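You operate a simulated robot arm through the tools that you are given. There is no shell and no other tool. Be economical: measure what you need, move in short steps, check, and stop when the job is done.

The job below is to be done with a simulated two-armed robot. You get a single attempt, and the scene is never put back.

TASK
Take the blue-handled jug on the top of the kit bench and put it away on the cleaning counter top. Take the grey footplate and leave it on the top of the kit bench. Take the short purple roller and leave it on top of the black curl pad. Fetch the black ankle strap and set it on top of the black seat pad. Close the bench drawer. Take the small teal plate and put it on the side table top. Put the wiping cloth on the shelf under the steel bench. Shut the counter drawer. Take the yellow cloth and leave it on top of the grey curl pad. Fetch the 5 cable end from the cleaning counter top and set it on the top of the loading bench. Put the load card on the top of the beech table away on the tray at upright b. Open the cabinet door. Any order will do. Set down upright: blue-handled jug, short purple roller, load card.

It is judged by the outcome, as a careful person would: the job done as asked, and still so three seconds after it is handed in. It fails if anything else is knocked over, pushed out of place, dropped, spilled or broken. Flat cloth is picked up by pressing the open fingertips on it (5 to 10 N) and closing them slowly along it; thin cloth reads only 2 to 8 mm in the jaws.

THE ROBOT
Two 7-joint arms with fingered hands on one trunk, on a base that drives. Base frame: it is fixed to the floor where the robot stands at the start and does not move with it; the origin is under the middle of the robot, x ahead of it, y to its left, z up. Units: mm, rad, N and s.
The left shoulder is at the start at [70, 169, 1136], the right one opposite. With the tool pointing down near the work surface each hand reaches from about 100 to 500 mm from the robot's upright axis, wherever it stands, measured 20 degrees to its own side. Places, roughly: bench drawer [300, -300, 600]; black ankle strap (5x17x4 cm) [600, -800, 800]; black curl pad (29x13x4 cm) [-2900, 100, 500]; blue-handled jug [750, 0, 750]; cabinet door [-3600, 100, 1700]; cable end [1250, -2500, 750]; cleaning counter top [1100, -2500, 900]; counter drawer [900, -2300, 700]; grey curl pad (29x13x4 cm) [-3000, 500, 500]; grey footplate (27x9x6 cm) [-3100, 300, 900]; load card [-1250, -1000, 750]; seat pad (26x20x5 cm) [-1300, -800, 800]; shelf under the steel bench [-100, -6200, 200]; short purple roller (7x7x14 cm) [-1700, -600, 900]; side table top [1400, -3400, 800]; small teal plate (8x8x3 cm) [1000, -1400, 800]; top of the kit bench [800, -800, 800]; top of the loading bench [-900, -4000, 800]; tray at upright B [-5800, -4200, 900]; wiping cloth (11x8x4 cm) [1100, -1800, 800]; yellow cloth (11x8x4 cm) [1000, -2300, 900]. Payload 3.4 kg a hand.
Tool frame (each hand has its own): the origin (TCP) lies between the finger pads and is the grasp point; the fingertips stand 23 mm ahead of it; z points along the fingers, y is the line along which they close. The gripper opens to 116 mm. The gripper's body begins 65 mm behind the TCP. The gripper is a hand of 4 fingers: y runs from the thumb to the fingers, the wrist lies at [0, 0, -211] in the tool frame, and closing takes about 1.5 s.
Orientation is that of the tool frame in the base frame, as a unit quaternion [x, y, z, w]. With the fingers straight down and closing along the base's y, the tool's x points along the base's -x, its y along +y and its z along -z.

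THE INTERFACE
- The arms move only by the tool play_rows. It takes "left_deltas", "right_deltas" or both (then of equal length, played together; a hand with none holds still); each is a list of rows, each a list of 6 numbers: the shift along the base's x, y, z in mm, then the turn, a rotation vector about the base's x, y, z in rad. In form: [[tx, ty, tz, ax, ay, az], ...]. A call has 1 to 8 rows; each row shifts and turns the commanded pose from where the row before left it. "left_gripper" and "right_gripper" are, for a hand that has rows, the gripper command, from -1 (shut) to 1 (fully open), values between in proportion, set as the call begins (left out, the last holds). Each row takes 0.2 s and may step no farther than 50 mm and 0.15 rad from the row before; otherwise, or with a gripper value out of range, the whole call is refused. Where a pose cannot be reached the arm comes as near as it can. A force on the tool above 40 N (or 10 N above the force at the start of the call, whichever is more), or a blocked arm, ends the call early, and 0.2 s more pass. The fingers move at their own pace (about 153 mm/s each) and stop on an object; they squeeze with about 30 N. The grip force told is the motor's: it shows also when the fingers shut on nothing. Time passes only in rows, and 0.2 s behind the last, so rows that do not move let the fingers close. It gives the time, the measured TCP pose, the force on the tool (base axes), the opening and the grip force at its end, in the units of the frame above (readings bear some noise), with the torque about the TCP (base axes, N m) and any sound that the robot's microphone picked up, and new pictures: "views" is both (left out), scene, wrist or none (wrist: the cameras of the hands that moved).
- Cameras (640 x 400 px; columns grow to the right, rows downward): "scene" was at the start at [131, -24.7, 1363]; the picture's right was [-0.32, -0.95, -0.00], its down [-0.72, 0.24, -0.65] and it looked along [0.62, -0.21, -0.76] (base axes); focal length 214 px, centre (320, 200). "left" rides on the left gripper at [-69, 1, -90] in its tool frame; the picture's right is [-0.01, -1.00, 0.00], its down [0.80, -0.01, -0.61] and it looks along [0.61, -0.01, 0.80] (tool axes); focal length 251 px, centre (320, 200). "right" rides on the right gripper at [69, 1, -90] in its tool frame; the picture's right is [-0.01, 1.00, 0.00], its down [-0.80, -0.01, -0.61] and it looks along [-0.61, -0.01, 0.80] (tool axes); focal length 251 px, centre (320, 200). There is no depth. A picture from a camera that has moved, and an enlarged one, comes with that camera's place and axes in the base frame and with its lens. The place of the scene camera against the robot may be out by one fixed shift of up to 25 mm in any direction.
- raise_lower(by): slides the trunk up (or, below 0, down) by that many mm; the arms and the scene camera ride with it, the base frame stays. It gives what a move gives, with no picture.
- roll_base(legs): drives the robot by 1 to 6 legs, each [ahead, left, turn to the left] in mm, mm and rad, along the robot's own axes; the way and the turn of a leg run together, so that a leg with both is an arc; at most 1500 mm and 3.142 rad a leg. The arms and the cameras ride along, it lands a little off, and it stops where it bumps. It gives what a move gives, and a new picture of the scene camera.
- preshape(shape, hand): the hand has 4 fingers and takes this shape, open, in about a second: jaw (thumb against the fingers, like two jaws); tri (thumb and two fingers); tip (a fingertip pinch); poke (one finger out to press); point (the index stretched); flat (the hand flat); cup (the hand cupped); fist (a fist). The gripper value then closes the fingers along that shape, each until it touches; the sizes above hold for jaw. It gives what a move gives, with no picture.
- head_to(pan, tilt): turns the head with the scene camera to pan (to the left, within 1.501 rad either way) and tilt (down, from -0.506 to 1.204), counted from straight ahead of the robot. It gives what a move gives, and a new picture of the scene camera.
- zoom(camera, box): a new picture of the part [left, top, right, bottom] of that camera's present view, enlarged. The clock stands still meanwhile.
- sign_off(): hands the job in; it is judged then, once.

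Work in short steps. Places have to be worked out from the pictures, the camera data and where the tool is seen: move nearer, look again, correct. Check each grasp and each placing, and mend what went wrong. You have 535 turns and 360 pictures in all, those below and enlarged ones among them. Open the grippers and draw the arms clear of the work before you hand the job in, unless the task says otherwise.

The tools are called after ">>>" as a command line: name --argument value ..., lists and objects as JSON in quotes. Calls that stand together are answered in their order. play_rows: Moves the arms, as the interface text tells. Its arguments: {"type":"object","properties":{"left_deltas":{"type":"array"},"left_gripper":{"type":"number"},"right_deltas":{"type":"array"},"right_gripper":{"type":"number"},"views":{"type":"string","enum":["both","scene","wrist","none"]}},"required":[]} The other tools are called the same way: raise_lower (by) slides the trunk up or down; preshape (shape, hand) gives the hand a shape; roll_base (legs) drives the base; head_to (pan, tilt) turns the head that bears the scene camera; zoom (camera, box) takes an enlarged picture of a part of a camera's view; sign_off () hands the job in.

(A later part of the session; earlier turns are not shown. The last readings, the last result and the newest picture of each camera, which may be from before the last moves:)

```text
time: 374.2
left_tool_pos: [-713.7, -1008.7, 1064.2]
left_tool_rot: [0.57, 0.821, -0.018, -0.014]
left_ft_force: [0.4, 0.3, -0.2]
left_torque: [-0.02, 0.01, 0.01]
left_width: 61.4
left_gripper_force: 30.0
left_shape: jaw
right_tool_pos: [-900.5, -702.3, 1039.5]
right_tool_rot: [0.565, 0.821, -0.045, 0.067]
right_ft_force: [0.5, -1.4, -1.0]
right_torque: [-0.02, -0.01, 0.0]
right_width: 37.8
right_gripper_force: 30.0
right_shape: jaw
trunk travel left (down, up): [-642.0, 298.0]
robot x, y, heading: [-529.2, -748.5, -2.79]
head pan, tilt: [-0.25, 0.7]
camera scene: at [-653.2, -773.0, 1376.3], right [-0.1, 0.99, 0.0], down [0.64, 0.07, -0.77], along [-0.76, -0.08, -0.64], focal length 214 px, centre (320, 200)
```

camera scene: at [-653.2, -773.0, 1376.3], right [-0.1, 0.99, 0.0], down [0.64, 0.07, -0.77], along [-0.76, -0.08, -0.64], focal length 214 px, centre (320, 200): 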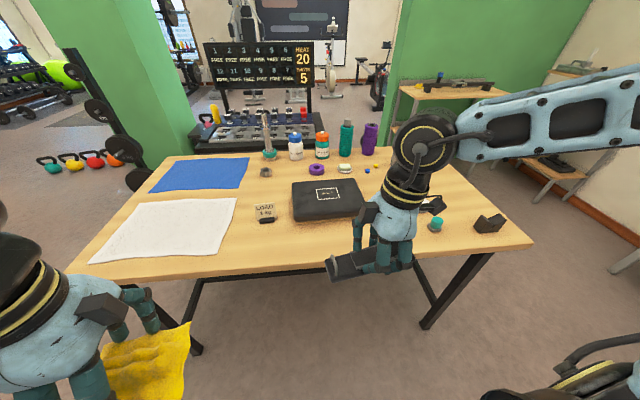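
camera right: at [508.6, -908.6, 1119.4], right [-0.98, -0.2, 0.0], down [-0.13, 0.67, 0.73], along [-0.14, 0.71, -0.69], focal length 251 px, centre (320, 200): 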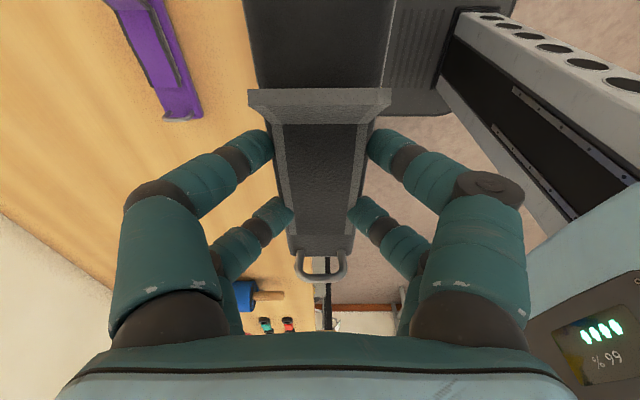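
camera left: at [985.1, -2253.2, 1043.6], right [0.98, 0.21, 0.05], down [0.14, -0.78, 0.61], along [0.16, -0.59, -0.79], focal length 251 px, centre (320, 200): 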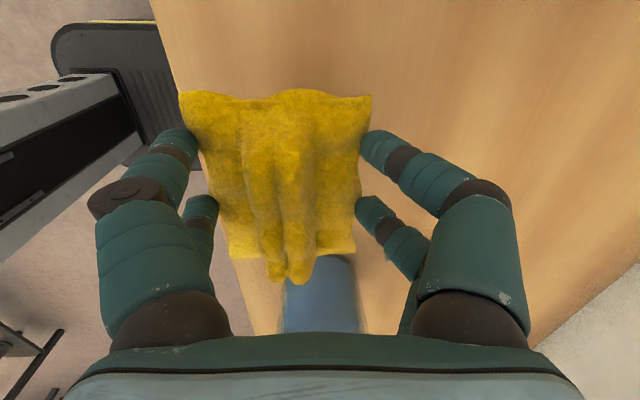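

Re-reckoned: the pad's centre is near (-1290, -795). I go in 200 mm and reach the strap over the pad for a wrist check.

>>> roll_base --legs '[[0, -56, 0], [200, 0, 0]]'

>>> play_rows --right_deltas '[[-45, -17, 0, 0, 0, 0], [-45, -17, 0, 0, 0, 0], [-45, -17, 0, 0, 0, 0]]' --views "both"

```text
time: 376.4
left_tool_pos: [-916.8, -1024.1, 1064.5]
left_tool_rot: [0.569, 0.822, -0.019, -0.014]
left_ft_force: [-0.1, -0.4, -1.0]
left_torque: [-0.05, 0.0, 0.03]
left_width: 61.5
left_gripper_force: 30.1
left_shape: jaw
right_tool_pos: [-1105.5, -718.3, 1040.8]
right_tool_rot: [0.565, 0.821, -0.045, 0.066]
right_ft_force: [-0.6, -0.5, -2.0]
right_torque: [0.01, -0.03, -0.03]
right_width: 37.8
right_gripper_force: 30.0
right_shape: jaw
trunk travel left (down, up): [-642.0, 298.0]
robot x, y, heading: [-732.5, -758.2, -2.785]
head pan, tilt: [-0.25, 0.7]
camera scene: at [-856.6, -787.7, 1376.3], right [-0.1, 0.99, 0.0], down [0.64, 0.07, -0.77], along [-0.76, -0.08, -0.64], focal length 214 px, centre (320, 200)
```

scene: 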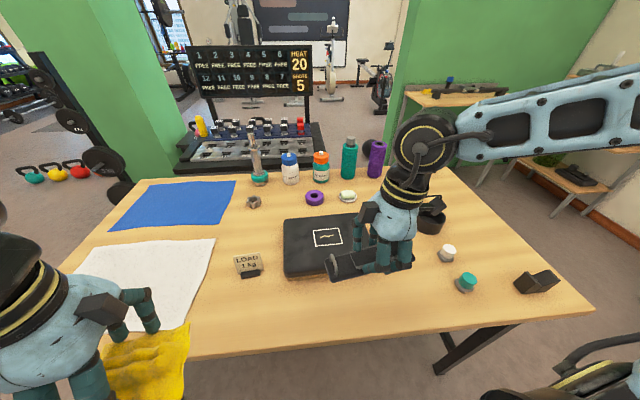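

```text
time: 377.2
left_tool_pos: [-919.4, -1025.3, 1063.5]
left_tool_rot: [0.57, 0.821, -0.017, -0.013]
left_ft_force: [0.4, 0.4, -1.1]
left_torque: [0.0, -0.02, -0.02]
left_width: 61.5
left_gripper_force: 30.2
left_shape: jaw
right_tool_pos: [-1242.4, -770.9, 1038.5]
right_tool_rot: [0.565, 0.821, -0.042, 0.068]
right_ft_force: [-0.3, 0.0, -1.2]
right_torque: [0.0, -0.01, 0.01]
right_width: 37.8
right_gripper_force: 29.9
right_shape: jaw
trunk travel left (down, up): [-642.0, 298.0]
robot x, y, heading: [-732.7, -762.4, -2.788]
head pan, tilt: [-0.25, 0.7]
camera scene: at [-859.7, -788.6, 1375.9], right [-0.1, 0.99, 0.0], down [0.64, 0.07, -0.76], along [-0.76, -0.08, -0.65], focal length 214 px, centre (320, 200)
camera right: at [-1271.5, -694.2, 1117.4], right [0.94, 0.35, 0.01], down [0.24, -0.65, 0.73], along [0.26, -0.68, -0.69], focal length 251 px, centre (320, 200)
```

scene: 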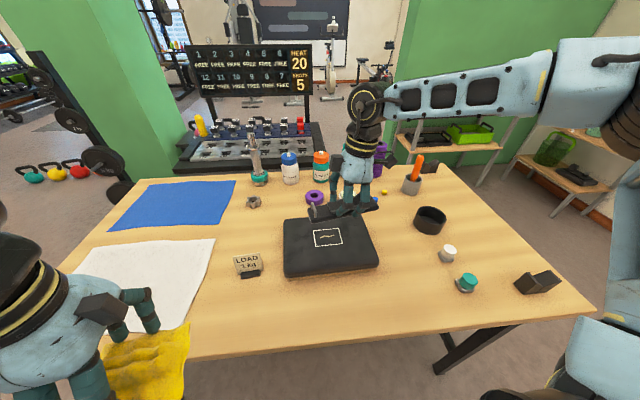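
right: 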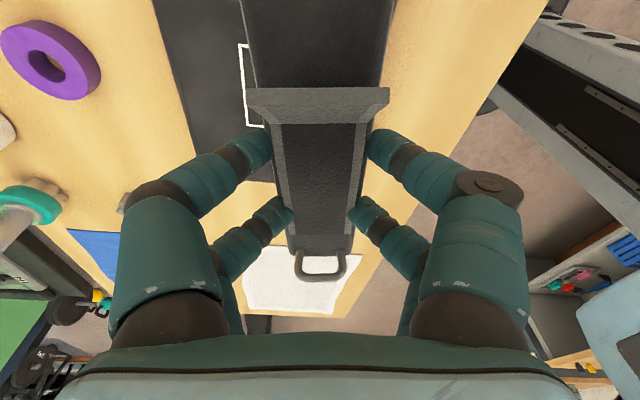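

Pad centre (-1271, -782). I centre the strap over it and lower.

>>> play_rows --right_deltas '[[-15, -6, -20, 0, 0, 0], [-15, -6, -40, 0, 0, 0], [0, 0, -40, 0, 0, 0]]' --views "both"

```text
time: 378.0
left_tool_pos: [-916.8, -1024.2, 1064.0]
left_tool_rot: [0.569, 0.822, -0.019, -0.014]
left_ft_force: [0.1, -0.5, -0.6]
left_torque: [-0.01, 0.0, 0.0]
left_width: 61.3
left_gripper_force: 30.4
left_shape: jaw
right_tool_pos: [-1270.5, -781.6, 941.3]
right_tool_rot: [0.565, 0.821, -0.045, 0.067]
right_ft_force: [0.7, 0.3, -1.2]
right_torque: [0.01, 0.01, 0.0]
right_width: 37.5
right_gripper_force: 29.9
right_shape: jaw
trunk travel left (down, up): [-642.0, 298.0]
robot x, y, heading: [-731.0, -765.2, -2.784]
head pan, tilt: [-0.25, 0.7]
camera scene: at [-857.0, -787.9, 1376.3], right [-0.1, 0.99, 0.0], down [0.64, 0.07, -0.76], along [-0.76, -0.08, -0.64], focal length 214 px, centre (320, 200)
camera right: at [-1299.5, -705.6, 1018.7], right [0.94, 0.35, 0.0], down [0.24, -0.65, 0.73], along [0.26, -0.68, -0.69], focal length 251 px, centre (320, 200)
```

scene: 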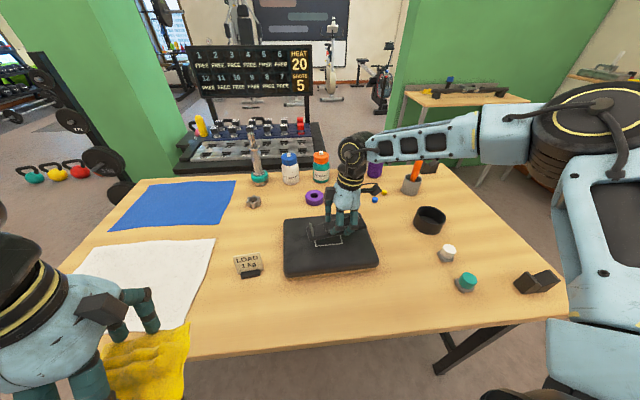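
right: 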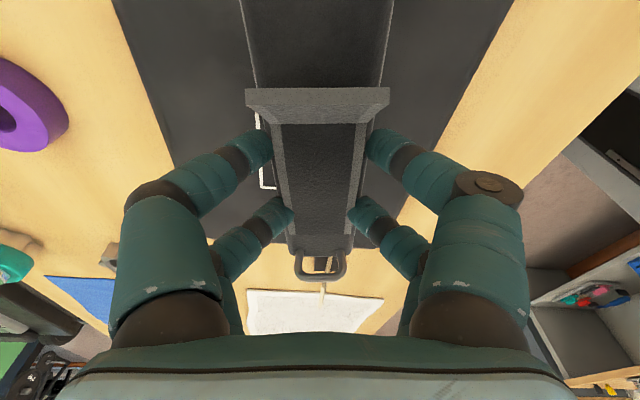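

The strap is centred by the scene view. I lower to contact.

>>> play_rows --right_deltas '[[0, -4, -25, 0, 0, 0], [0, -4, -12, 0, 0, 0], [0, 0, -8, 0, 0, 0], [0, 0, -6, 0, 0, 0], [0, 0, -6, 0, 0, 0], [0, 0, -6, 0, 0, 0], [0, 0, -6, 0, 0, 0]]' --views "scene"

```text
time: 378.9
left_tool_pos: [-914.7, -1022.0, 1065.6]
left_tool_rot: [0.57, 0.821, -0.019, -0.015]
left_ft_force: [-0.3, -1.3, -1.3]
left_torque: [0.0, -0.01, 0.0]
left_width: 61.4
left_gripper_force: 29.4
left_shape: jaw
right_tool_pos: [-1270.6, -791.0, 899.8]
right_tool_rot: [0.566, 0.82, -0.052, 0.065]
right_ft_force: [5.7, 6.6, 23.9]
right_torque: [-0.26, -0.77, 0.2]
right_width: 38.2
right_gripper_force: 30.2
right_shape: jaw
trunk travel left (down, up): [-642.0, 298.0]
robot x, y, heading: [-734.1, -761.6, -2.792]
head pan, tilt: [-0.25, 0.7]
stopped in row 4 (right hand): the force on the tool passed its limit (the readings are from after the stop); the commanded pose is now the measured one
camera scene: at [-852.9, -786.1, 1377.0], right [-0.1, 0.99, 0.0], down [0.64, 0.06, -0.77], along [-0.76, -0.08, -0.64], focal length 214 px, centre (320, 200)
```

scene: 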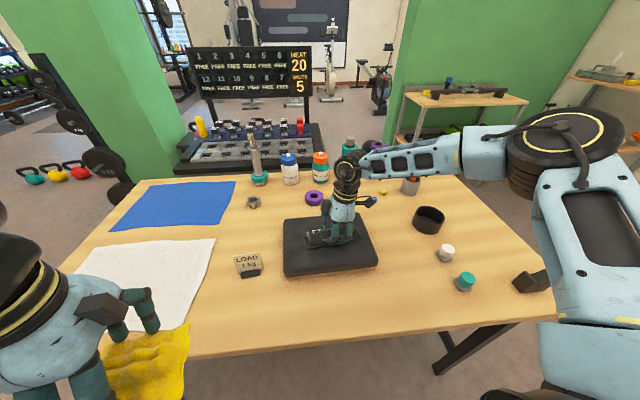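

Contact. I open and lift straight.

>>> play_rows --right_deltas '[[0, 0, 2, 0, 0, 0], [0, 0, 0, 0, 0, 0], [0, 0, 0, 0, 0, 0], [0, 0, 0, 0, 0, 0]]' --right_gripper 0.3 --views "none"

>>> play_rows --right_deltas '[[0, 0, 20, 0, 0, 0], [0, 0, 40, 0, 0, 0], [0, 0, 45, 0, 0, 0], [0, 0, 45, 0, 0, 0]]' --views "both"

```text
time: 379.9
left_tool_pos: [-916.9, -1024.3, 1064.1]
left_tool_rot: [0.57, 0.821, -0.019, -0.014]
left_ft_force: [-0.9, 1.5, -0.7]
left_torque: [0.0, 0.02, -0.02]
left_width: 61.4
left_gripper_force: 29.7
left_shape: jaw
right_tool_pos: [-1273.6, -791.7, 897.8]
right_tool_rot: [0.566, 0.82, -0.051, 0.065]
right_ft_force: [-0.5, 0.7, -0.1]
right_torque: [-0.01, 0.01, -0.02]
right_width: 74.9
right_gripper_force: 0.1
right_shape: jaw
trunk travel left (down, up): [-642.0, 298.0]
robot x, y, heading: [-733.0, -760.7, -2.787]
head pan, tilt: [-0.25, 0.7]
```

```text
time: 380.9
left_tool_pos: [-917.0, -1025.0, 1063.8]
left_tool_rot: [0.57, 0.821, -0.019, -0.015]
left_ft_force: [-0.9, -0.3, -1.8]
left_torque: [-0.01, 0.03, -0.04]
left_width: 61.6
left_gripper_force: 30.2
left_shape: jaw
right_tool_pos: [-1272.0, -791.0, 1049.2]
right_tool_rot: [0.566, 0.821, -0.05, 0.065]
right_ft_force: [-1.3, 0.7, -0.2]
right_torque: [0.02, 0.0, -0.01]
right_width: 75.2
right_gripper_force: 0.2
right_shape: jaw
trunk travel left (down, up): [-642.0, 298.0]
robot x, y, heading: [-734.2, -763.9, -2.79]
head pan, tilt: [-0.25, 0.7]
camera scene: at [-856.3, -788.1, 1376.3], right [-0.1, 0.99, 0.0], down [0.64, 0.07, -0.77], along [-0.76, -0.08, -0.64], focal length 214 px, centre (320, 200)
camera right: at [-1299.7, -714.5, 1127.2], right [0.94, 0.35, -0.01], down [0.24, -0.64, 0.73], along [0.25, -0.69, -0.69], focal length 251 px, centre (320, 200)
```

scene: 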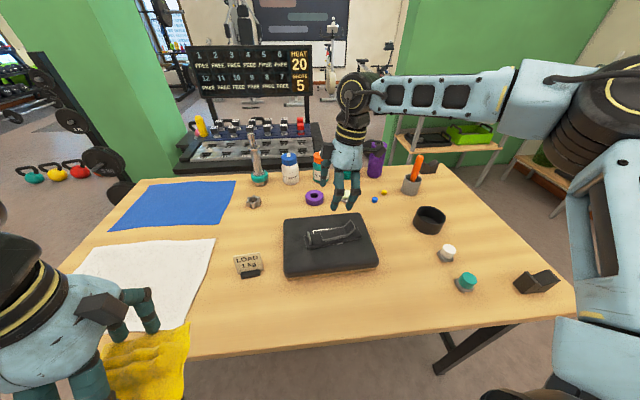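
right: 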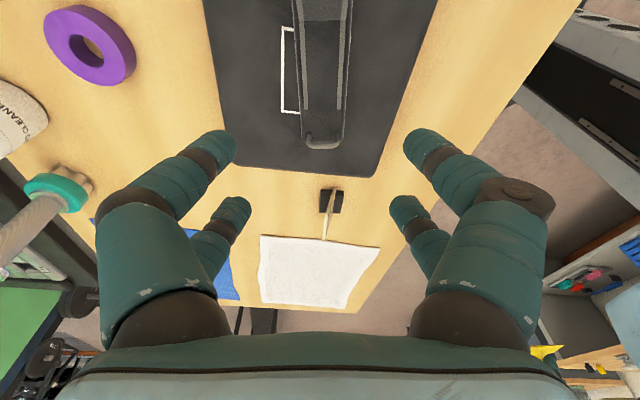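

The strap lies on the pad. I back away from the table and go round its north end, looking toward the shelf with the curl pads.

>>> play_rows --right_deltas '[[40, 15, 20, 0, 0, 0], [40, 15, 20, 0, 0, 0], [40, 15, 0, 0, 0, 0], [40, 15, 0, 0, 0, 0], [40, 15, 0, 0, 0, 0]]' --views "none"

>>> roll_base --legs '[[-350, 0, 0], [0, -1150, 0]]'

>>> head_to --pan -0.1 --tilt 0.35

```text
time: 382.1
left_tool_pos: [-914.9, -1023.1, 1064.3]
left_tool_rot: [0.57, 0.821, -0.019, -0.013]
left_ft_force: [0.4, 0.0, 0.4]
left_torque: [-0.05, 0.0, 0.0]
left_width: 61.3
left_gripper_force: 29.8
left_shape: jaw
right_tool_pos: [-1072.2, -714.3, 1090.2]
right_tool_rot: [0.566, 0.82, -0.051, 0.064]
right_ft_force: [0.8, -0.6, 1.2]
right_torque: [0.0, -0.02, -0.01]
right_width: 75.4
right_gripper_force: 0.1
right_shape: jaw
trunk travel left (down, up): [-642.0, 298.0]
robot x, y, heading: [-734.5, -762.5, -2.788]
head pan, tilt: [-0.25, 0.7]
```

```text
time: 389.9
left_tool_pos: [-988.7, 180.7, 1064.8]
left_tool_rot: [0.571, 0.82, -0.018, -0.014]
left_ft_force: [0.1, -0.5, -0.8]
left_torque: [0.0, 0.0, -0.01]
left_width: 61.4
left_gripper_force: 30.2
left_shape: jaw
right_tool_pos: [-1145.9, 489.0, 1090.3]
right_tool_rot: [0.567, 0.819, -0.05, 0.065]
right_ft_force: [-0.6, -0.3, -0.2]
right_torque: [0.04, 0.0, -0.01]
right_width: 75.2
right_gripper_force: 0.2
right_shape: jaw
trunk travel left (down, up): [-642.0, 298.0]
robot x, y, heading: [-803.9, 438.6, -2.793]
head pan, tilt: [-0.25, 0.7]
camera scene: at [-928.4, 416.4, 1376.3], right [-0.1, 0.99, 0.0], down [0.64, 0.07, -0.76], along [-0.76, -0.08, -0.64], focal length 214 px, centre (320, 200)
```

scene: 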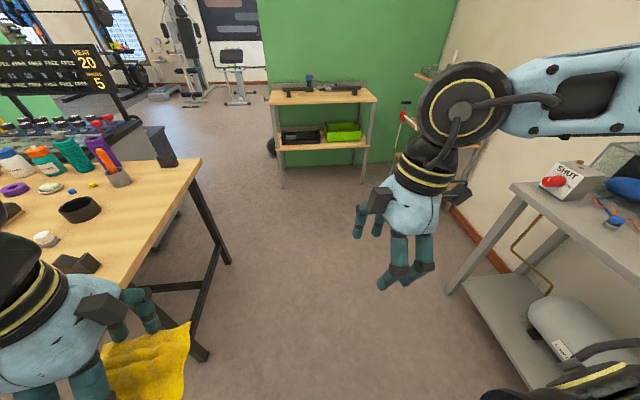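

```text
time: 390.7
left_tool_pos: [-988.9, 180.7, 1062.5]
left_tool_rot: [0.571, 0.821, -0.018, -0.013]
left_ft_force: [0.3, 0.5, -0.6]
left_torque: [-0.01, -0.01, 0.01]
left_width: 61.5
left_gripper_force: 29.8
left_shape: jaw
right_tool_pos: [-1144.9, 490.5, 1090.6]
right_tool_rot: [0.567, 0.82, -0.05, 0.065]
right_ft_force: [-0.7, 0.0, -1.1]
right_torque: [-0.01, 0.02, -0.01]
right_width: 75.0
right_gripper_force: 0.0
right_shape: jaw
trunk travel left (down, up): [-642.0, 298.0]
robot x, y, heading: [-805.0, 440.5, -2.791]
head pan, tilt: [-0.099, 0.351]
camera scene: at [-934.2, 402.1, 1407.6], right [-0.25, 0.97, 0.0], down [0.33, 0.09, -0.94], along [-0.91, -0.23, -0.34], focal length 214 px, centre (320, 200)
```

scene: 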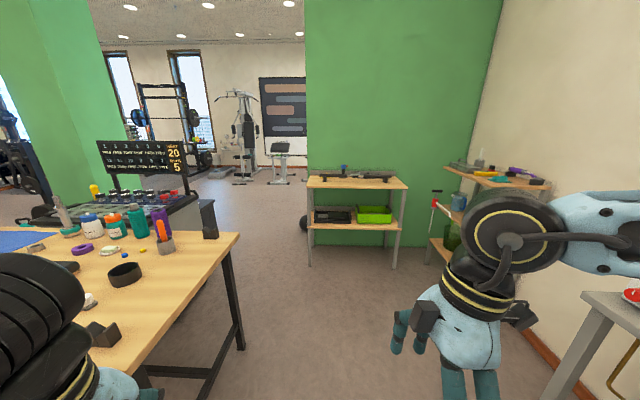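

>>> zoom --camera "scene" --box '[280, 140, 440, 280]'

>>> zoom --camera "scene" --box '[400, 130, 580, 280]'

```text
2.86 times, centred on (360, 210) of scene
camera zoom: at [-934.2, 402.1, 1407.6], right [-0.25, 0.97, 0.0], down [0.33, 0.09, -0.94], along [-0.91, -0.23, -0.34], focal length 613 px, centre (206, 171)
```

zoom: 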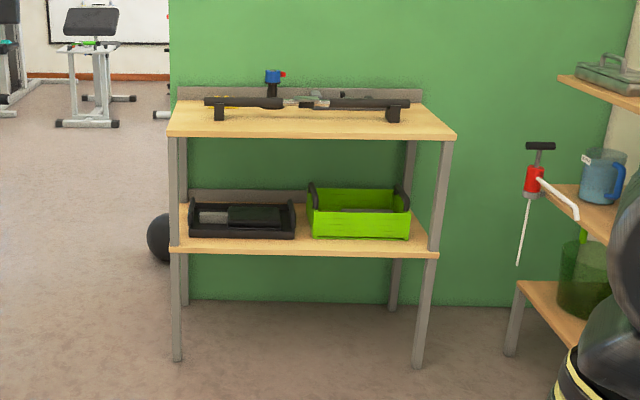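

```text
2.67 times, centred on (490, 205) of scene
camera zoom: at [-934.2, 402.1, 1407.6], right [-0.25, 0.97, 0.0], down [0.33, 0.09, -0.94], along [-0.91, -0.23, -0.34], focal length 572 px, centre (-133, 187)
```

zoom: 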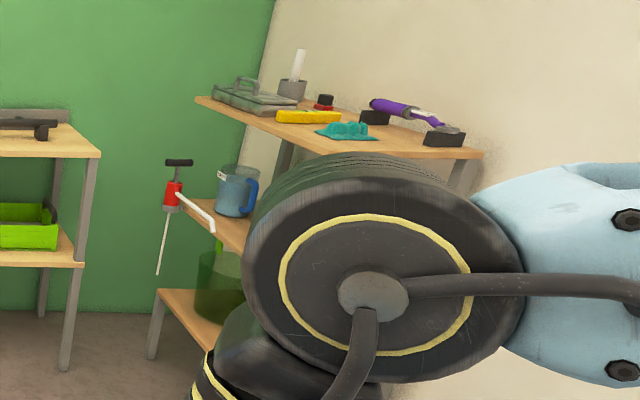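

I strafe a bit more right to clear the table corner, then go ahead toward the wooden shelf.

>>> roll_base --legs '[[0, -200, 0], [1000, 0, 0]]'

>>> head_to --pan 0.1 --tilt 0.45

```text
time: 397.1
left_tool_pos: [-1997.0, 25.5, 1065.4]
left_tool_rot: [0.569, 0.822, -0.018, -0.014]
left_ft_force: [0.9, 0.5, 1.2]
left_torque: [0.02, -0.01, -0.04]
left_width: 61.5
left_gripper_force: 29.8
left_shape: jaw
right_tool_pos: [-2154.8, 334.1, 1090.4]
right_tool_rot: [0.566, 0.82, -0.05, 0.066]
right_ft_force: [-0.8, 0.1, 0.7]
right_torque: [0.06, -0.01, 0.01]
right_width: 75.1
right_gripper_force: 0.0
right_shape: jaw
trunk travel left (down, up): [-642.0, 298.0]
robot x, y, heading: [-1812.5, 289.6, -2.785]
head pan, tilt: [-0.099, 0.351]
camera scene: at [-1943.1, 246.9, 1407.7], right [-0.25, 0.97, 0.0], down [0.33, 0.09, -0.94], along [-0.91, -0.24, -0.34], focal length 214 px, centre (320, 200)
```

scene: 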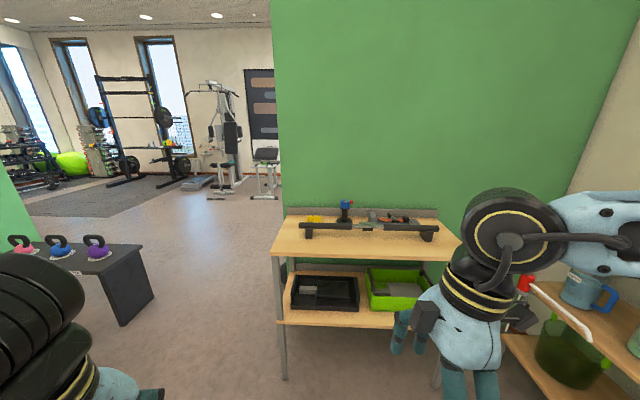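

```text
time: 397.8
left_tool_pos: [-1998.1, 25.9, 1064.5]
left_tool_rot: [0.57, 0.821, -0.018, -0.013]
left_ft_force: [-0.2, 0.2, -0.6]
left_torque: [-0.01, 0.02, -0.02]
left_width: 61.3
left_gripper_force: 29.8
left_shape: jaw
right_tool_pos: [-2155.6, 334.5, 1089.0]
right_tool_rot: [0.566, 0.821, -0.05, 0.065]
right_ft_force: [0.5, 0.3, 0.3]
right_torque: [0.05, -0.01, 0.03]
right_width: 75.3
right_gripper_force: 0.0
right_shape: jaw
trunk travel left (down, up): [-642.0, 298.0]
robot x, y, heading: [-1818.1, 287.3, -2.788]
head pan, tilt: [0.099, 0.45]
camera scene: at [-1936.0, 230.0, 1398.4], right [-0.44, 0.9, 0.0], down [0.39, 0.19, -0.9], along [-0.81, -0.39, -0.44], focal length 214 px, centre (320, 200)
```

scene: 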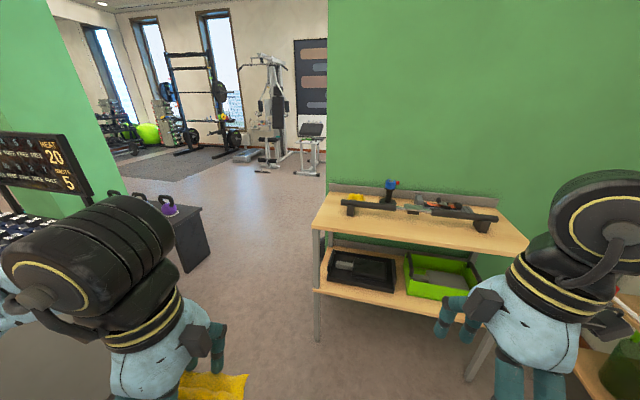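

>>> zoom --camera "scene" --box '[300, 170, 540, 320]'

```text
2.67 times, centred on (420, 245) of scene
camera zoom: at [-1936.0, 230.0, 1398.4], right [-0.44, 0.9, 0.0], down [0.39, 0.19, -0.9], along [-0.81, -0.39, -0.44], focal length 572 px, centre (53, 80)
```

zoom: 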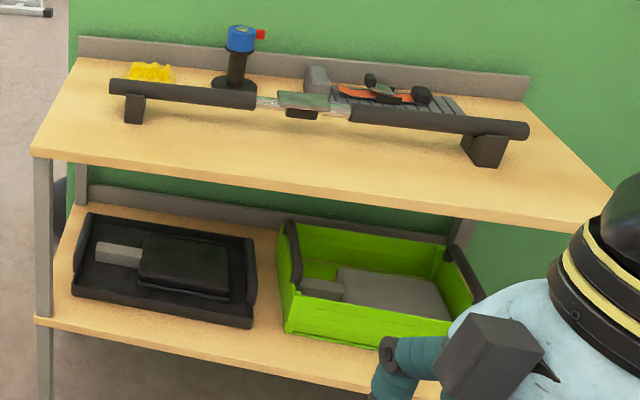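

The pads are in trays on the lower shelf: black at about (-2803, 105), grey in the green tray at (-2911, 444); the footplate is on top. I strafe right for the grey pad and look.

>>> roll_base --legs '[[0, -560, 0]]'

>>> head_to --pan -0.6 --tilt 0.6

>>> head_to --pan 0.05 --tilt 0.6

```text
time: 401.0
left_tool_pos: [-2191.3, 548.2, 1064.6]
left_tool_rot: [0.569, 0.822, -0.019, -0.015]
left_ft_force: [0.4, 0.2, -0.9]
left_torque: [-0.04, 0.02, -0.01]
left_width: 61.5
left_gripper_force: 30.5
left_shape: jaw
right_tool_pos: [-2349.9, 856.9, 1090.2]
right_tool_rot: [0.565, 0.821, -0.05, 0.065]
right_ft_force: [-0.5, 0.1, 0.8]
right_torque: [0.01, -0.02, 0.03]
right_width: 75.2
right_gripper_force: 0.1
right_shape: jaw
trunk travel left (down, up): [-642.0, 298.0]
robot x, y, heading: [-2007.1, 810.5, -2.783]
head pan, tilt: [0.099, 0.45]
camera scene: at [-2129.8, 753.1, 1398.4], right [-0.44, 0.9, 0.0], down [0.39, 0.19, -0.9], along [-0.81, -0.4, -0.44], focal length 214 px, centre (320, 200)
```

scene: 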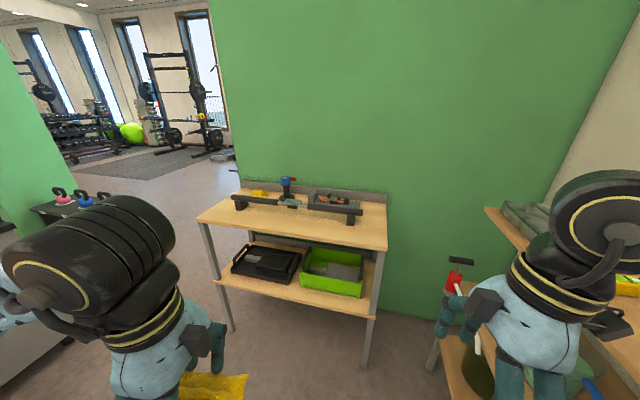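

```text
time: 402.1
left_tool_pos: [-2191.7, 547.6, 1063.7]
left_tool_rot: [0.568, 0.822, -0.018, -0.014]
left_ft_force: [-0.2, -0.1, -0.8]
left_torque: [-0.01, -0.01, 0.0]
left_width: 61.3
left_gripper_force: 29.7
left_shape: jaw
right_tool_pos: [-2349.1, 857.2, 1089.2]
right_tool_rot: [0.564, 0.822, -0.05, 0.066]
right_ft_force: [-0.8, 0.2, 0.4]
right_torque: [0.02, 0.02, 0.02]
right_width: 74.9
right_gripper_force: 0.1
right_shape: jaw
trunk travel left (down, up): [-642.0, 298.0]
robot x, y, heading: [-2006.0, 811.7, -2.789]
head pan, tilt: [-0.6, 0.6]
camera scene: at [-2133.2, 815.1, 1384.9], right [0.24, 0.97, 0.0], down [0.55, -0.14, -0.83], along [-0.8, 0.2, -0.56], focal length 214 px, centre (320, 200)
```

scene: 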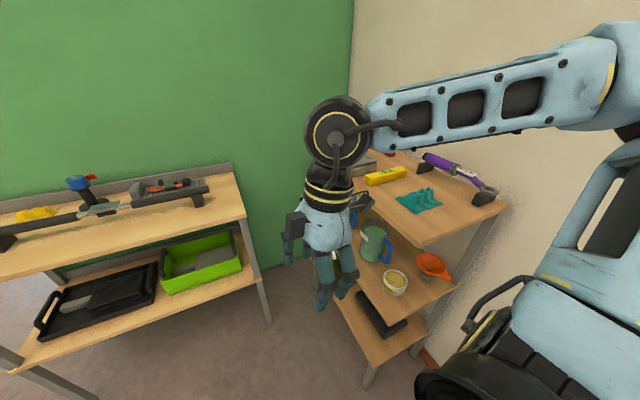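

```text
time: 403.1
left_tool_pos: [-2192.4, 548.6, 1065.1]
left_tool_rot: [0.569, 0.822, -0.018, -0.013]
left_ft_force: [-0.1, 0.6, -1.2]
left_torque: [0.04, -0.01, 0.01]
left_width: 61.4
left_gripper_force: 30.1
left_shape: jaw
right_tool_pos: [-2349.1, 857.1, 1090.4]
right_tool_rot: [0.564, 0.822, -0.051, 0.065]
right_ft_force: [-0.3, 0.2, 0.0]
right_torque: [0.01, 0.02, 0.0]
right_width: 75.3
right_gripper_force: 0.0
right_shape: jaw
trunk travel left (down, up): [-642.0, 298.0]
robot x, y, heading: [-2009.8, 813.1, -2.783]
head pan, tilt: [0.051, 0.6]
camera scene: at [-2128.6, 759.0, 1384.9], right [-0.4, 0.92, 0.0], down [0.52, 0.22, -0.82], along [-0.76, -0.33, -0.57], focal length 214 px, centre (320, 200)
```

scene: 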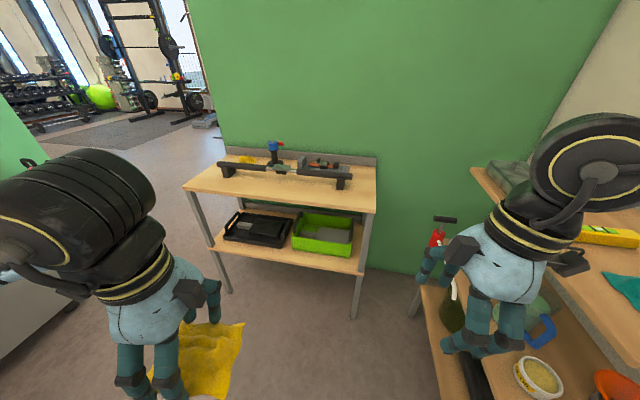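

I lower the trunk here in free space, move the right hand further out, then go in to the shelf.

>>> raise_lower --by -376

>>> play_rows --right_deltas '[[-10, 30, 0, 0, 0, 0], [0, 30, 0, 0, 0, 0], [20, 20, 0, 0, 0, 0]]' --left_deltas '[[0, 0, 0, 0, 0, 0], [0, 0, 0, 0, 0, 0], [0, 0, 0, 0, 0, 0]]' --views "none"

>>> roll_base --legs '[[0, 80, 0], [330, 0, 0]]'

>>> head_to --pan 0.0 --tilt 0.45

```text
time: 406.8
left_tool_pos: [-2191.3, 547.8, 688.2]
left_tool_rot: [0.568, 0.823, -0.018, -0.014]
left_ft_force: [1.5, -0.7, -0.4]
left_torque: [-0.02, 0.01, 0.05]
left_width: 61.4
left_gripper_force: 30.2
left_shape: jaw
right_tool_pos: [-2349.7, 857.5, 714.6]
right_tool_rot: [0.564, 0.822, -0.05, 0.065]
right_ft_force: [0.1, -0.7, -0.7]
right_torque: [0.03, 0.01, -0.01]
right_width: 75.4
right_gripper_force: 0.2
right_shape: jaw
trunk travel left (down, up): [-266.0, 674.0]
robot x, y, heading: [-2004.6, 811.9, -2.781]
head pan, tilt: [0.051, 0.6]
```

```text
time: 407.6
left_tool_pos: [-2191.1, 549.2, 688.5]
left_tool_rot: [0.569, 0.822, -0.018, -0.014]
left_ft_force: [-0.6, 0.9, -0.4]
left_torque: [-0.04, -0.01, -0.04]
left_width: 61.2
left_gripper_force: 30.1
left_shape: jaw
right_tool_pos: [-2340.1, 937.6, 715.2]
right_tool_rot: [0.565, 0.821, -0.05, 0.065]
right_ft_force: [-1.1, 0.2, -0.9]
right_torque: [0.03, 0.03, 0.0]
right_width: 75.0
right_gripper_force: 0.0
right_shape: jaw
trunk travel left (down, up): [-266.0, 674.0]
robot x, y, heading: [-2008.9, 816.3, -2.783]
head pan, tilt: [0.051, 0.6]
```

```text
time: 410.4
left_tool_pos: [-2473.3, 358.7, 688.0]
left_tool_rot: [0.568, 0.823, -0.019, -0.013]
left_ft_force: [-0.3, 0.8, -0.5]
left_torque: [0.01, 0.02, 0.03]
left_width: 61.4
left_gripper_force: 30.2
left_shape: jaw
right_tool_pos: [-2622.3, 746.0, 714.6]
right_tool_rot: [0.564, 0.822, -0.05, 0.065]
right_ft_force: [0.3, -0.5, -0.2]
right_torque: [0.04, -0.02, 0.01]
right_width: 75.1
right_gripper_force: 0.0
right_shape: jaw
trunk travel left (down, up): [-266.0, 674.0]
robot x, y, heading: [-2287.3, 620.5, -2.779]
head pan, tilt: [0.051, 0.6]
camera scene: at [-2411.3, 567.5, 1008.8], right [-0.4, 0.92, 0.0], down [0.52, 0.22, -0.82], along [-0.76, -0.33, -0.57], focal length 214 px, centre (320, 200)
```

scene: 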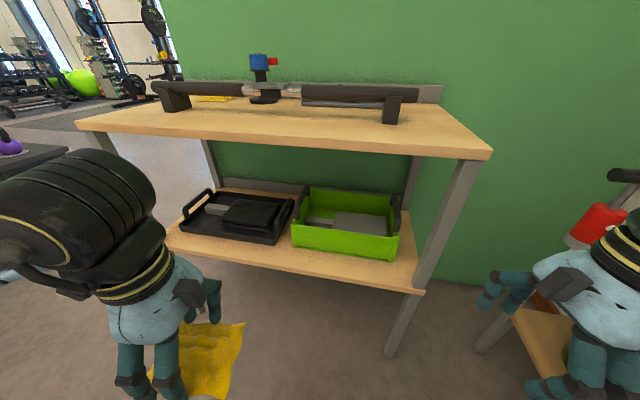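

```text
time: 411.1
left_tool_pos: [-2473.4, 357.3, 687.4]
left_tool_rot: [0.568, 0.823, -0.018, -0.014]
left_ft_force: [-0.1, -0.6, -1.0]
left_torque: [0.0, 0.0, 0.0]
left_width: 61.2
left_gripper_force: 30.0
left_shape: jaw
right_tool_pos: [-2621.4, 746.6, 715.1]
right_tool_rot: [0.564, 0.822, -0.049, 0.065]
right_ft_force: [0.3, 0.4, 0.2]
right_torque: [0.01, -0.03, 0.0]
right_width: 75.0
right_gripper_force: 0.1
right_shape: jaw
trunk travel left (down, up): [-266.0, 674.0]
robot x, y, heading: [-2292.2, 616.8, -2.783]
head pan, tilt: [0.0, 0.45]
camera scene: at [-2415.8, 570.5, 1022.4], right [-0.35, 0.94, 0.0], down [0.41, 0.15, -0.9], along [-0.84, -0.31, -0.44], focal length 214 px, centre (320, 200)
```

scene: 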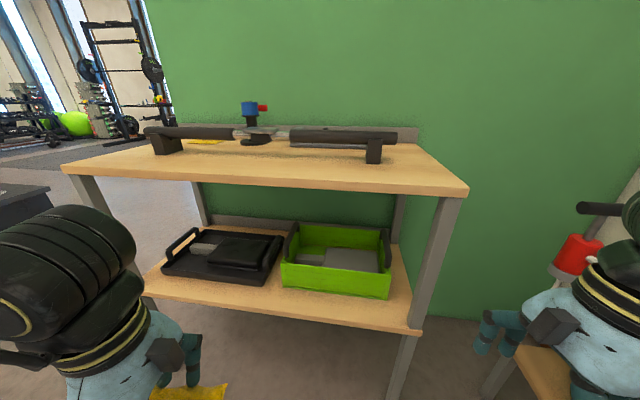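

To fix the shelf heights I lower the trunk by 200 at this place and compare views.

>>> raise_lower --by -200

>>> head_to --pan 0.0 --tilt 0.451

```text
time: 413.3
left_tool_pos: [-2473.8, 358.3, 488.2]
left_tool_rot: [0.568, 0.823, -0.018, -0.014]
left_ft_force: [0.3, -0.1, 0.2]
left_torque: [0.01, 0.0, 0.0]
left_width: 61.5
left_gripper_force: 29.5
left_shape: jaw
right_tool_pos: [-2622.0, 746.7, 513.8]
right_tool_rot: [0.564, 0.822, -0.05, 0.066]
right_ft_force: [0.1, -0.2, 0.0]
right_torque: [-0.01, -0.04, 0.04]
right_width: 75.1
right_gripper_force: 0.1
right_shape: jaw
trunk travel left (down, up): [-66.0, 874.0]
robot x, y, heading: [-2292.0, 620.2, -2.782]
head pan, tilt: [0.0, 0.45]
```

```text
time: 413.9
left_tool_pos: [-2472.8, 356.8, 488.7]
left_tool_rot: [0.568, 0.823, -0.018, -0.014]
left_ft_force: [0.7, 0.5, -0.5]
left_torque: [-0.02, 0.0, -0.01]
left_width: 61.3
left_gripper_force: 29.5
left_shape: jaw
right_tool_pos: [-2622.1, 745.7, 514.2]
right_tool_rot: [0.564, 0.822, -0.05, 0.065]
right_ft_force: [0.7, 0.2, 0.7]
right_torque: [-0.01, -0.05, 0.04]
right_width: 75.2
right_gripper_force: 0.1
right_shape: jaw
trunk travel left (down, up): [-66.0, 874.0]
robot x, y, heading: [-2288.2, 618.9, -2.784]
head pan, tilt: [0.0, 0.45]
camera scene: at [-2415.8, 570.5, 822.4], right [-0.35, 0.94, 0.0], down [0.41, 0.15, -0.9], along [-0.84, -0.31, -0.44], focal length 214 px, centre (320, 200)
```

scene: 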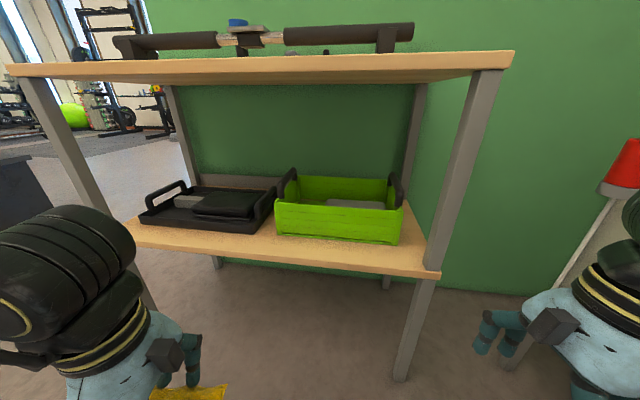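

Now well fixed: top shelf z 848, lower shelf z 467, green tray walls to about z 573, grey pad top about z 512 at (-2955, 497). I raise the left hand and tilt it forward to get in under the top.

>>> play_rows --left_deltas '[[0, 0, 40, -0.048, 0.131, 0], [0, 0, 40, -0.048, 0.131, 0], [0, 0, 40, -0.048, 0.131, 0], [0, 0, 20, -0.048, 0.131, 0], [0, 0, 20, -0.048, 0.131, 0]]' --views "both"

```text
time: 415.1
left_tool_pos: [-2473.4, 355.9, 648.1]
left_tool_rot: [0.529, 0.766, -0.297, -0.211]
left_ft_force: [0.0, 0.2, 0.4]
left_torque: [-0.01, -0.01, -0.02]
left_width: 60.9
left_gripper_force: 30.0
left_shape: jaw
right_tool_pos: [-2622.8, 747.3, 514.3]
right_tool_rot: [0.565, 0.821, -0.049, 0.065]
right_ft_force: [0.2, 0.4, -0.9]
right_torque: [-0.03, 0.02, -0.01]
right_width: 75.0
right_gripper_force: 0.0
right_shape: jaw
trunk travel left (down, up): [-66.0, 874.0]
robot x, y, heading: [-2289.2, 619.1, -2.785]
head pan, tilt: [0.0, 0.45]
camera scene: at [-2415.8, 570.5, 822.4], right [-0.35, 0.94, 0.0], down [0.41, 0.15, -0.9], along [-0.84, -0.31, -0.44], focal length 214 px, centre (320, 200)
camera left: at [-2391.8, 313.6, 713.3], right [-0.68, -0.27, 0.68], down [0.1, 0.88, 0.46], along [-0.72, 0.38, -0.58], focal length 251 px, centre (320, 200)
```

scene: 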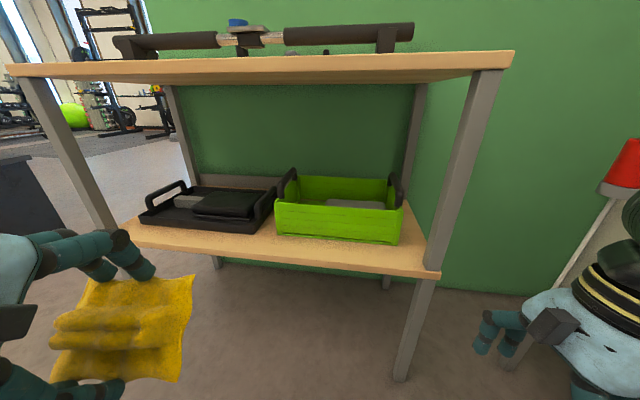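
left: 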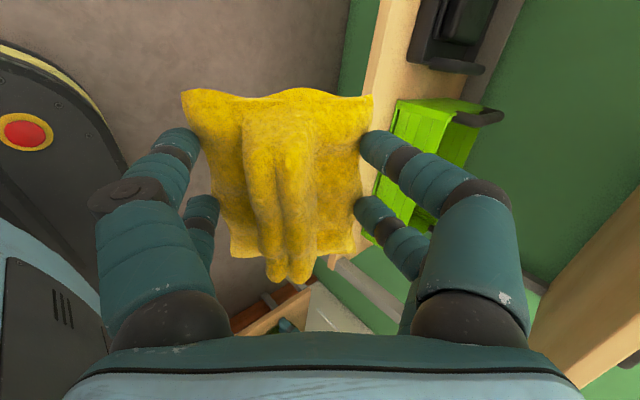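

I tilt further (to about 1.05 rad) so wrist and cloth both fit the gap, and draw the right hand back.

>>> play_rows --left_deltas '[[0, 0, 0, -0.041, 0.111, 0], [0, 0, 0, -0.041, 0.111, 0], [0, 0, 0, -0.041, 0.111, 0]]' --right_deltas '[[42, 15, 0, 0, 0, 0], [42, 15, 0, 0, 0, 0], [38, 15, 0, 0, 0, 0]]' --views "none"

>>> roll_base --legs '[[100, -60, 0]]'

>>> play_rows --left_deltas '[[-16, 42, 0, 0, 0, 0], [-16, 42, 0, 0, 0, 0], [-16, 42, 0, 0, 0, 0], [-16, 42, 0, 0, 0, 0]]' --views "both"

```text
time: 416.0
left_tool_pos: [-2478.8, 327.1, 685.0]
left_tool_rot: [0.457, 0.721, -0.43, -0.293]
left_ft_force: [0.9, -0.4, 0.5]
left_torque: [-0.04, 0.01, 0.02]
left_width: 61.4
left_gripper_force: 30.0
left_shape: jaw
left hand out of reach, approached as far as the arm can: row 2, 3
right_tool_pos: [-2563.0, 747.3, 567.8]
right_tool_rot: [0.54, 0.838, -0.045, 0.057]
right_ft_force: [-19.4, -6.8, 4.4]
right_torque: [0.13, -0.46, -0.01]
right_width: 69.1
right_gripper_force: 0.0
right_shape: jaw
right hand out of reach, approached as far as the arm can: row 1, 2, 3
trunk travel left (down, up): [-66.0, 874.0]
robot x, y, heading: [-2308.8, 609.2, -2.714]
head pan, tilt: [0.0, 0.45]
stopped in row 3 (right hand): the force on the tool passed its limit (the readings are from after the stop); the commanded pose is now the measured one
```

```text
time: 416.8
left_tool_pos: [-2491.8, 326.4, 687.7]
left_tool_rot: [0.463, 0.718, -0.429, -0.295]
left_ft_force: [-0.2, -0.6, -1.3]
left_torque: [-0.03, 0.02, 0.01]
left_width: 61.1
left_gripper_force: 29.8
left_shape: jaw
right_tool_pos: [-2572.1, 746.2, 569.4]
right_tool_rot: [0.549, 0.833, -0.05, 0.055]
right_ft_force: [-14.9, -5.4, 1.1]
right_torque: [0.09, -0.25, -0.01]
right_width: 70.2
right_gripper_force: 0.2
right_shape: jaw
trunk travel left (down, up): [-66.0, 874.0]
robot x, y, heading: [-2321.5, 603.1, -2.736]
head pan, tilt: [0.0, 0.45]
stopped in leg 1: the robot was blocked; the commanded pose is now the measured one
camera scene: at [-2437.4, 531.4, 823.2], right [-0.4, 0.92, 0.02], down [0.39, 0.19, -0.9], along [-0.83, -0.35, -0.44], focal length 214 px, centre (320, 200)
```

scene: 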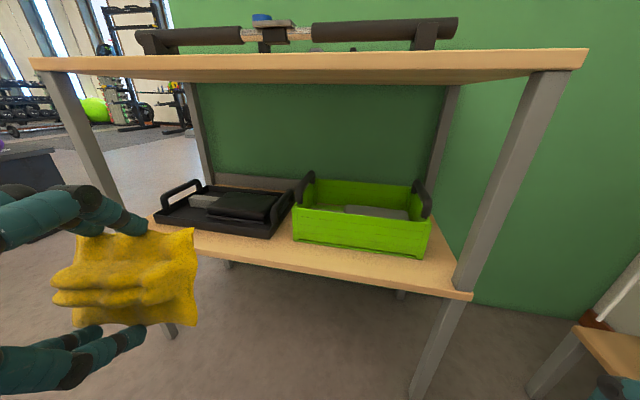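

```text
time: 417.7
left_tool_pos: [-2533.1, 378.3, 693.8]
left_tool_rot: [0.39, 0.754, -0.43, -0.308]
left_ft_force: [0.3, -0.2, -2.0]
left_torque: [0.0, 0.01, 0.01]
left_width: 61.0
left_gripper_force: 29.7
left_shape: jaw
right_tool_pos: [-2572.6, 746.1, 569.7]
right_tool_rot: [0.549, 0.832, -0.05, 0.057]
right_ft_force: [-14.3, -5.0, 1.3]
right_torque: [0.07, -0.22, -0.01]
right_width: 70.3
right_gripper_force: 0.1
right_shape: jaw
trunk travel left (down, up): [-66.0, 874.0]
robot x, y, heading: [-2318.8, 597.9, -2.73]
head pan, tilt: [0.0, 0.45]
stopped in row 4 (left hand): the arm was blocked; the commanded pose is now the measured one
camera scene: at [-2445.5, 556.2, 828.2], right [-0.13, 0.99, 0.02], down [0.38, 0.06, -0.92], along [-0.92, -0.11, -0.38], focal length 214 px, centre (320, 200)
camera left: at [-2425.6, 356.6, 722.5], right [-0.32, -0.33, 0.89], down [0.08, 0.92, 0.38], along [-0.94, 0.19, -0.27], focal length 251 px, centre (320, 200)
```

scene: 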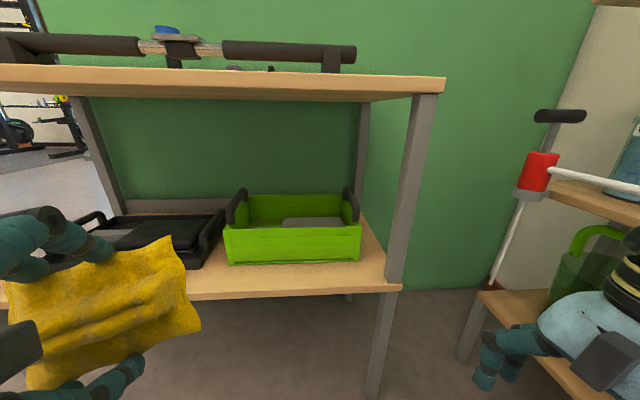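
left: 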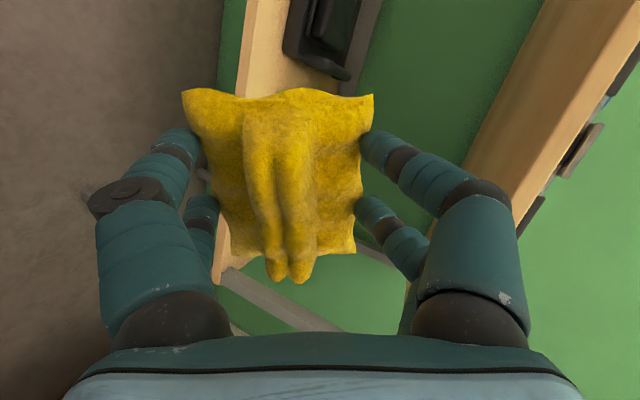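

The right hand is pressing against the robot's own body, and the left arm is blocked. I free the right hand first.

>>> play_rows --right_deltas '[[-20, 0, 0, 0, 0, 0], [-25, 0, 0, 0, 0, 0], [-25, 0, 0, 0, 0, 0]]' --left_deltas '[[5, -15, 0, 0, 0, 0], [5, -15, 0, 0, 0, 0], [0, 0, 0, 0, 0, 0]]' --views "scene"

```text
time: 418.5
left_tool_pos: [-2519.1, 352.8, 693.6]
left_tool_rot: [0.389, 0.752, -0.43, -0.312]
left_ft_force: [0.3, 0.6, -0.6]
left_torque: [0.03, -0.02, 0.0]
left_width: 61.2
left_gripper_force: 30.0
left_shape: jaw
right_tool_pos: [-2637.2, 746.4, 569.8]
right_tool_rot: [0.547, 0.834, -0.052, 0.055]
right_ft_force: [0.2, 0.4, 0.3]
right_torque: [0.02, -0.03, 0.0]
right_width: 75.2
right_gripper_force: 0.1
right_shape: jaw
trunk travel left (down, up): [-66.0, 874.0]
robot x, y, heading: [-2318.6, 598.4, -2.731]
head pan, tilt: [0.0, 0.45]
camera scene: at [-2432.1, 533.4, 822.3], right [-0.4, 0.92, 0.02], down [0.39, 0.19, -0.9], along [-0.83, -0.35, -0.43], focal length 214 px, centre (320, 200)
```

scene: 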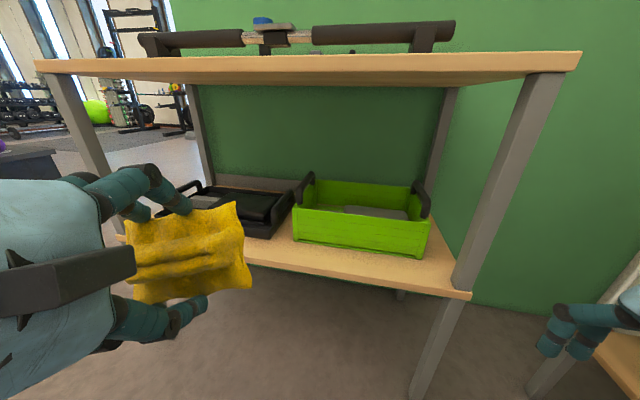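

The left arm had met the robot's own head when crossing. I turn the robot 0.5 rad to the right instead, so the left hand points at the green tray naturally.

>>> roll_base --legs '[[0, 0, -0.5]]'

>>> head_to --pan 0.2 --tilt 0.45

```text
time: 419.2
left_tool_pos: [-2524.3, 351.5, 695.0]
left_tool_rot: [0.396, 0.751, -0.429, -0.309]
left_ft_force: [0.1, -0.2, -0.7]
left_torque: [-0.02, 0.01, -0.01]
left_width: 61.4
left_gripper_force: 29.7
left_shape: jaw
right_tool_pos: [-2639.4, 747.6, 567.7]
right_tool_rot: [0.551, 0.831, -0.051, 0.059]
right_ft_force: [0.6, 0.6, 0.2]
right_torque: [0.0, -0.02, -0.04]
right_width: 75.1
right_gripper_force: 0.0
right_shape: jaw
trunk travel left (down, up): [-66.0, 874.0]
robot x, y, heading: [-2312.7, 598.4, -2.733]
head pan, tilt: [0.0, 0.45]
stopped in leg 1: the robot was blocked; the commanded pose is now the measured one
camera scene: at [-2438.0, 532.6, 823.6], right [-0.39, 0.92, 0.01], down [0.4, 0.18, -0.9], along [-0.83, -0.35, -0.44], focal length 214 px, centre (320, 200)
```

scene: 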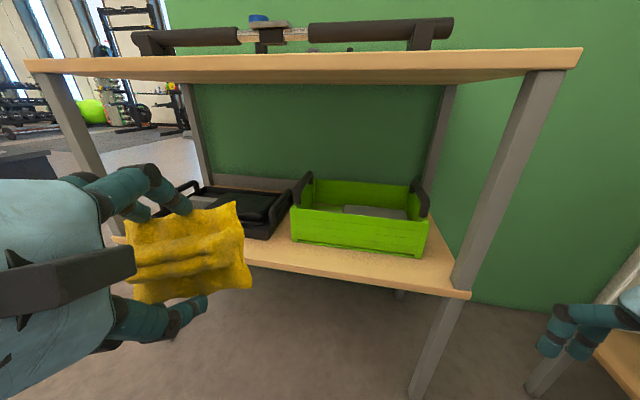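

```text
time: 419.9
left_tool_pos: [-2525.2, 353.4, 693.9]
left_tool_rot: [0.395, 0.752, -0.427, -0.31]
left_ft_force: [0.7, 0.6, -2.2]
left_torque: [0.02, 0.02, -0.02]
left_width: 61.4
left_gripper_force: 29.5
left_shape: jaw
right_tool_pos: [-2639.1, 747.9, 567.0]
right_tool_rot: [0.551, 0.831, -0.05, 0.059]
right_ft_force: [-0.7, -0.3, 0.2]
right_torque: [0.03, 0.0, -0.02]
right_width: 75.0
right_gripper_force: 0.1
right_shape: jaw
trunk travel left (down, up): [-66.0, 874.0]
robot x, y, heading: [-2316.4, 600.4, -2.744]
head pan, tilt: [0.201, 0.45]
camera scene: at [-2429.1, 516.2, 822.0], right [-0.57, 0.82, 0.01], down [0.35, 0.26, -0.9], along [-0.74, -0.5, -0.44], focal length 214 px, centre (320, 200)
```

scene: 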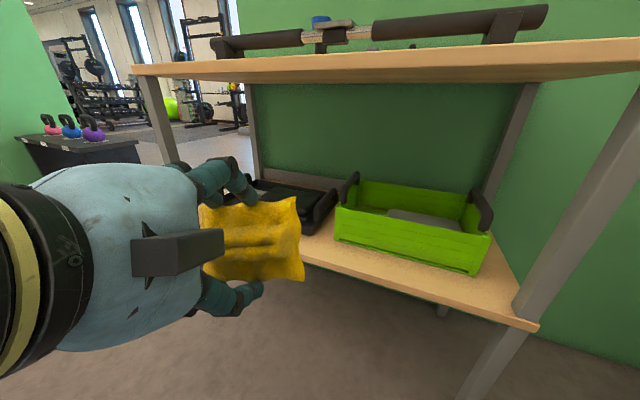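

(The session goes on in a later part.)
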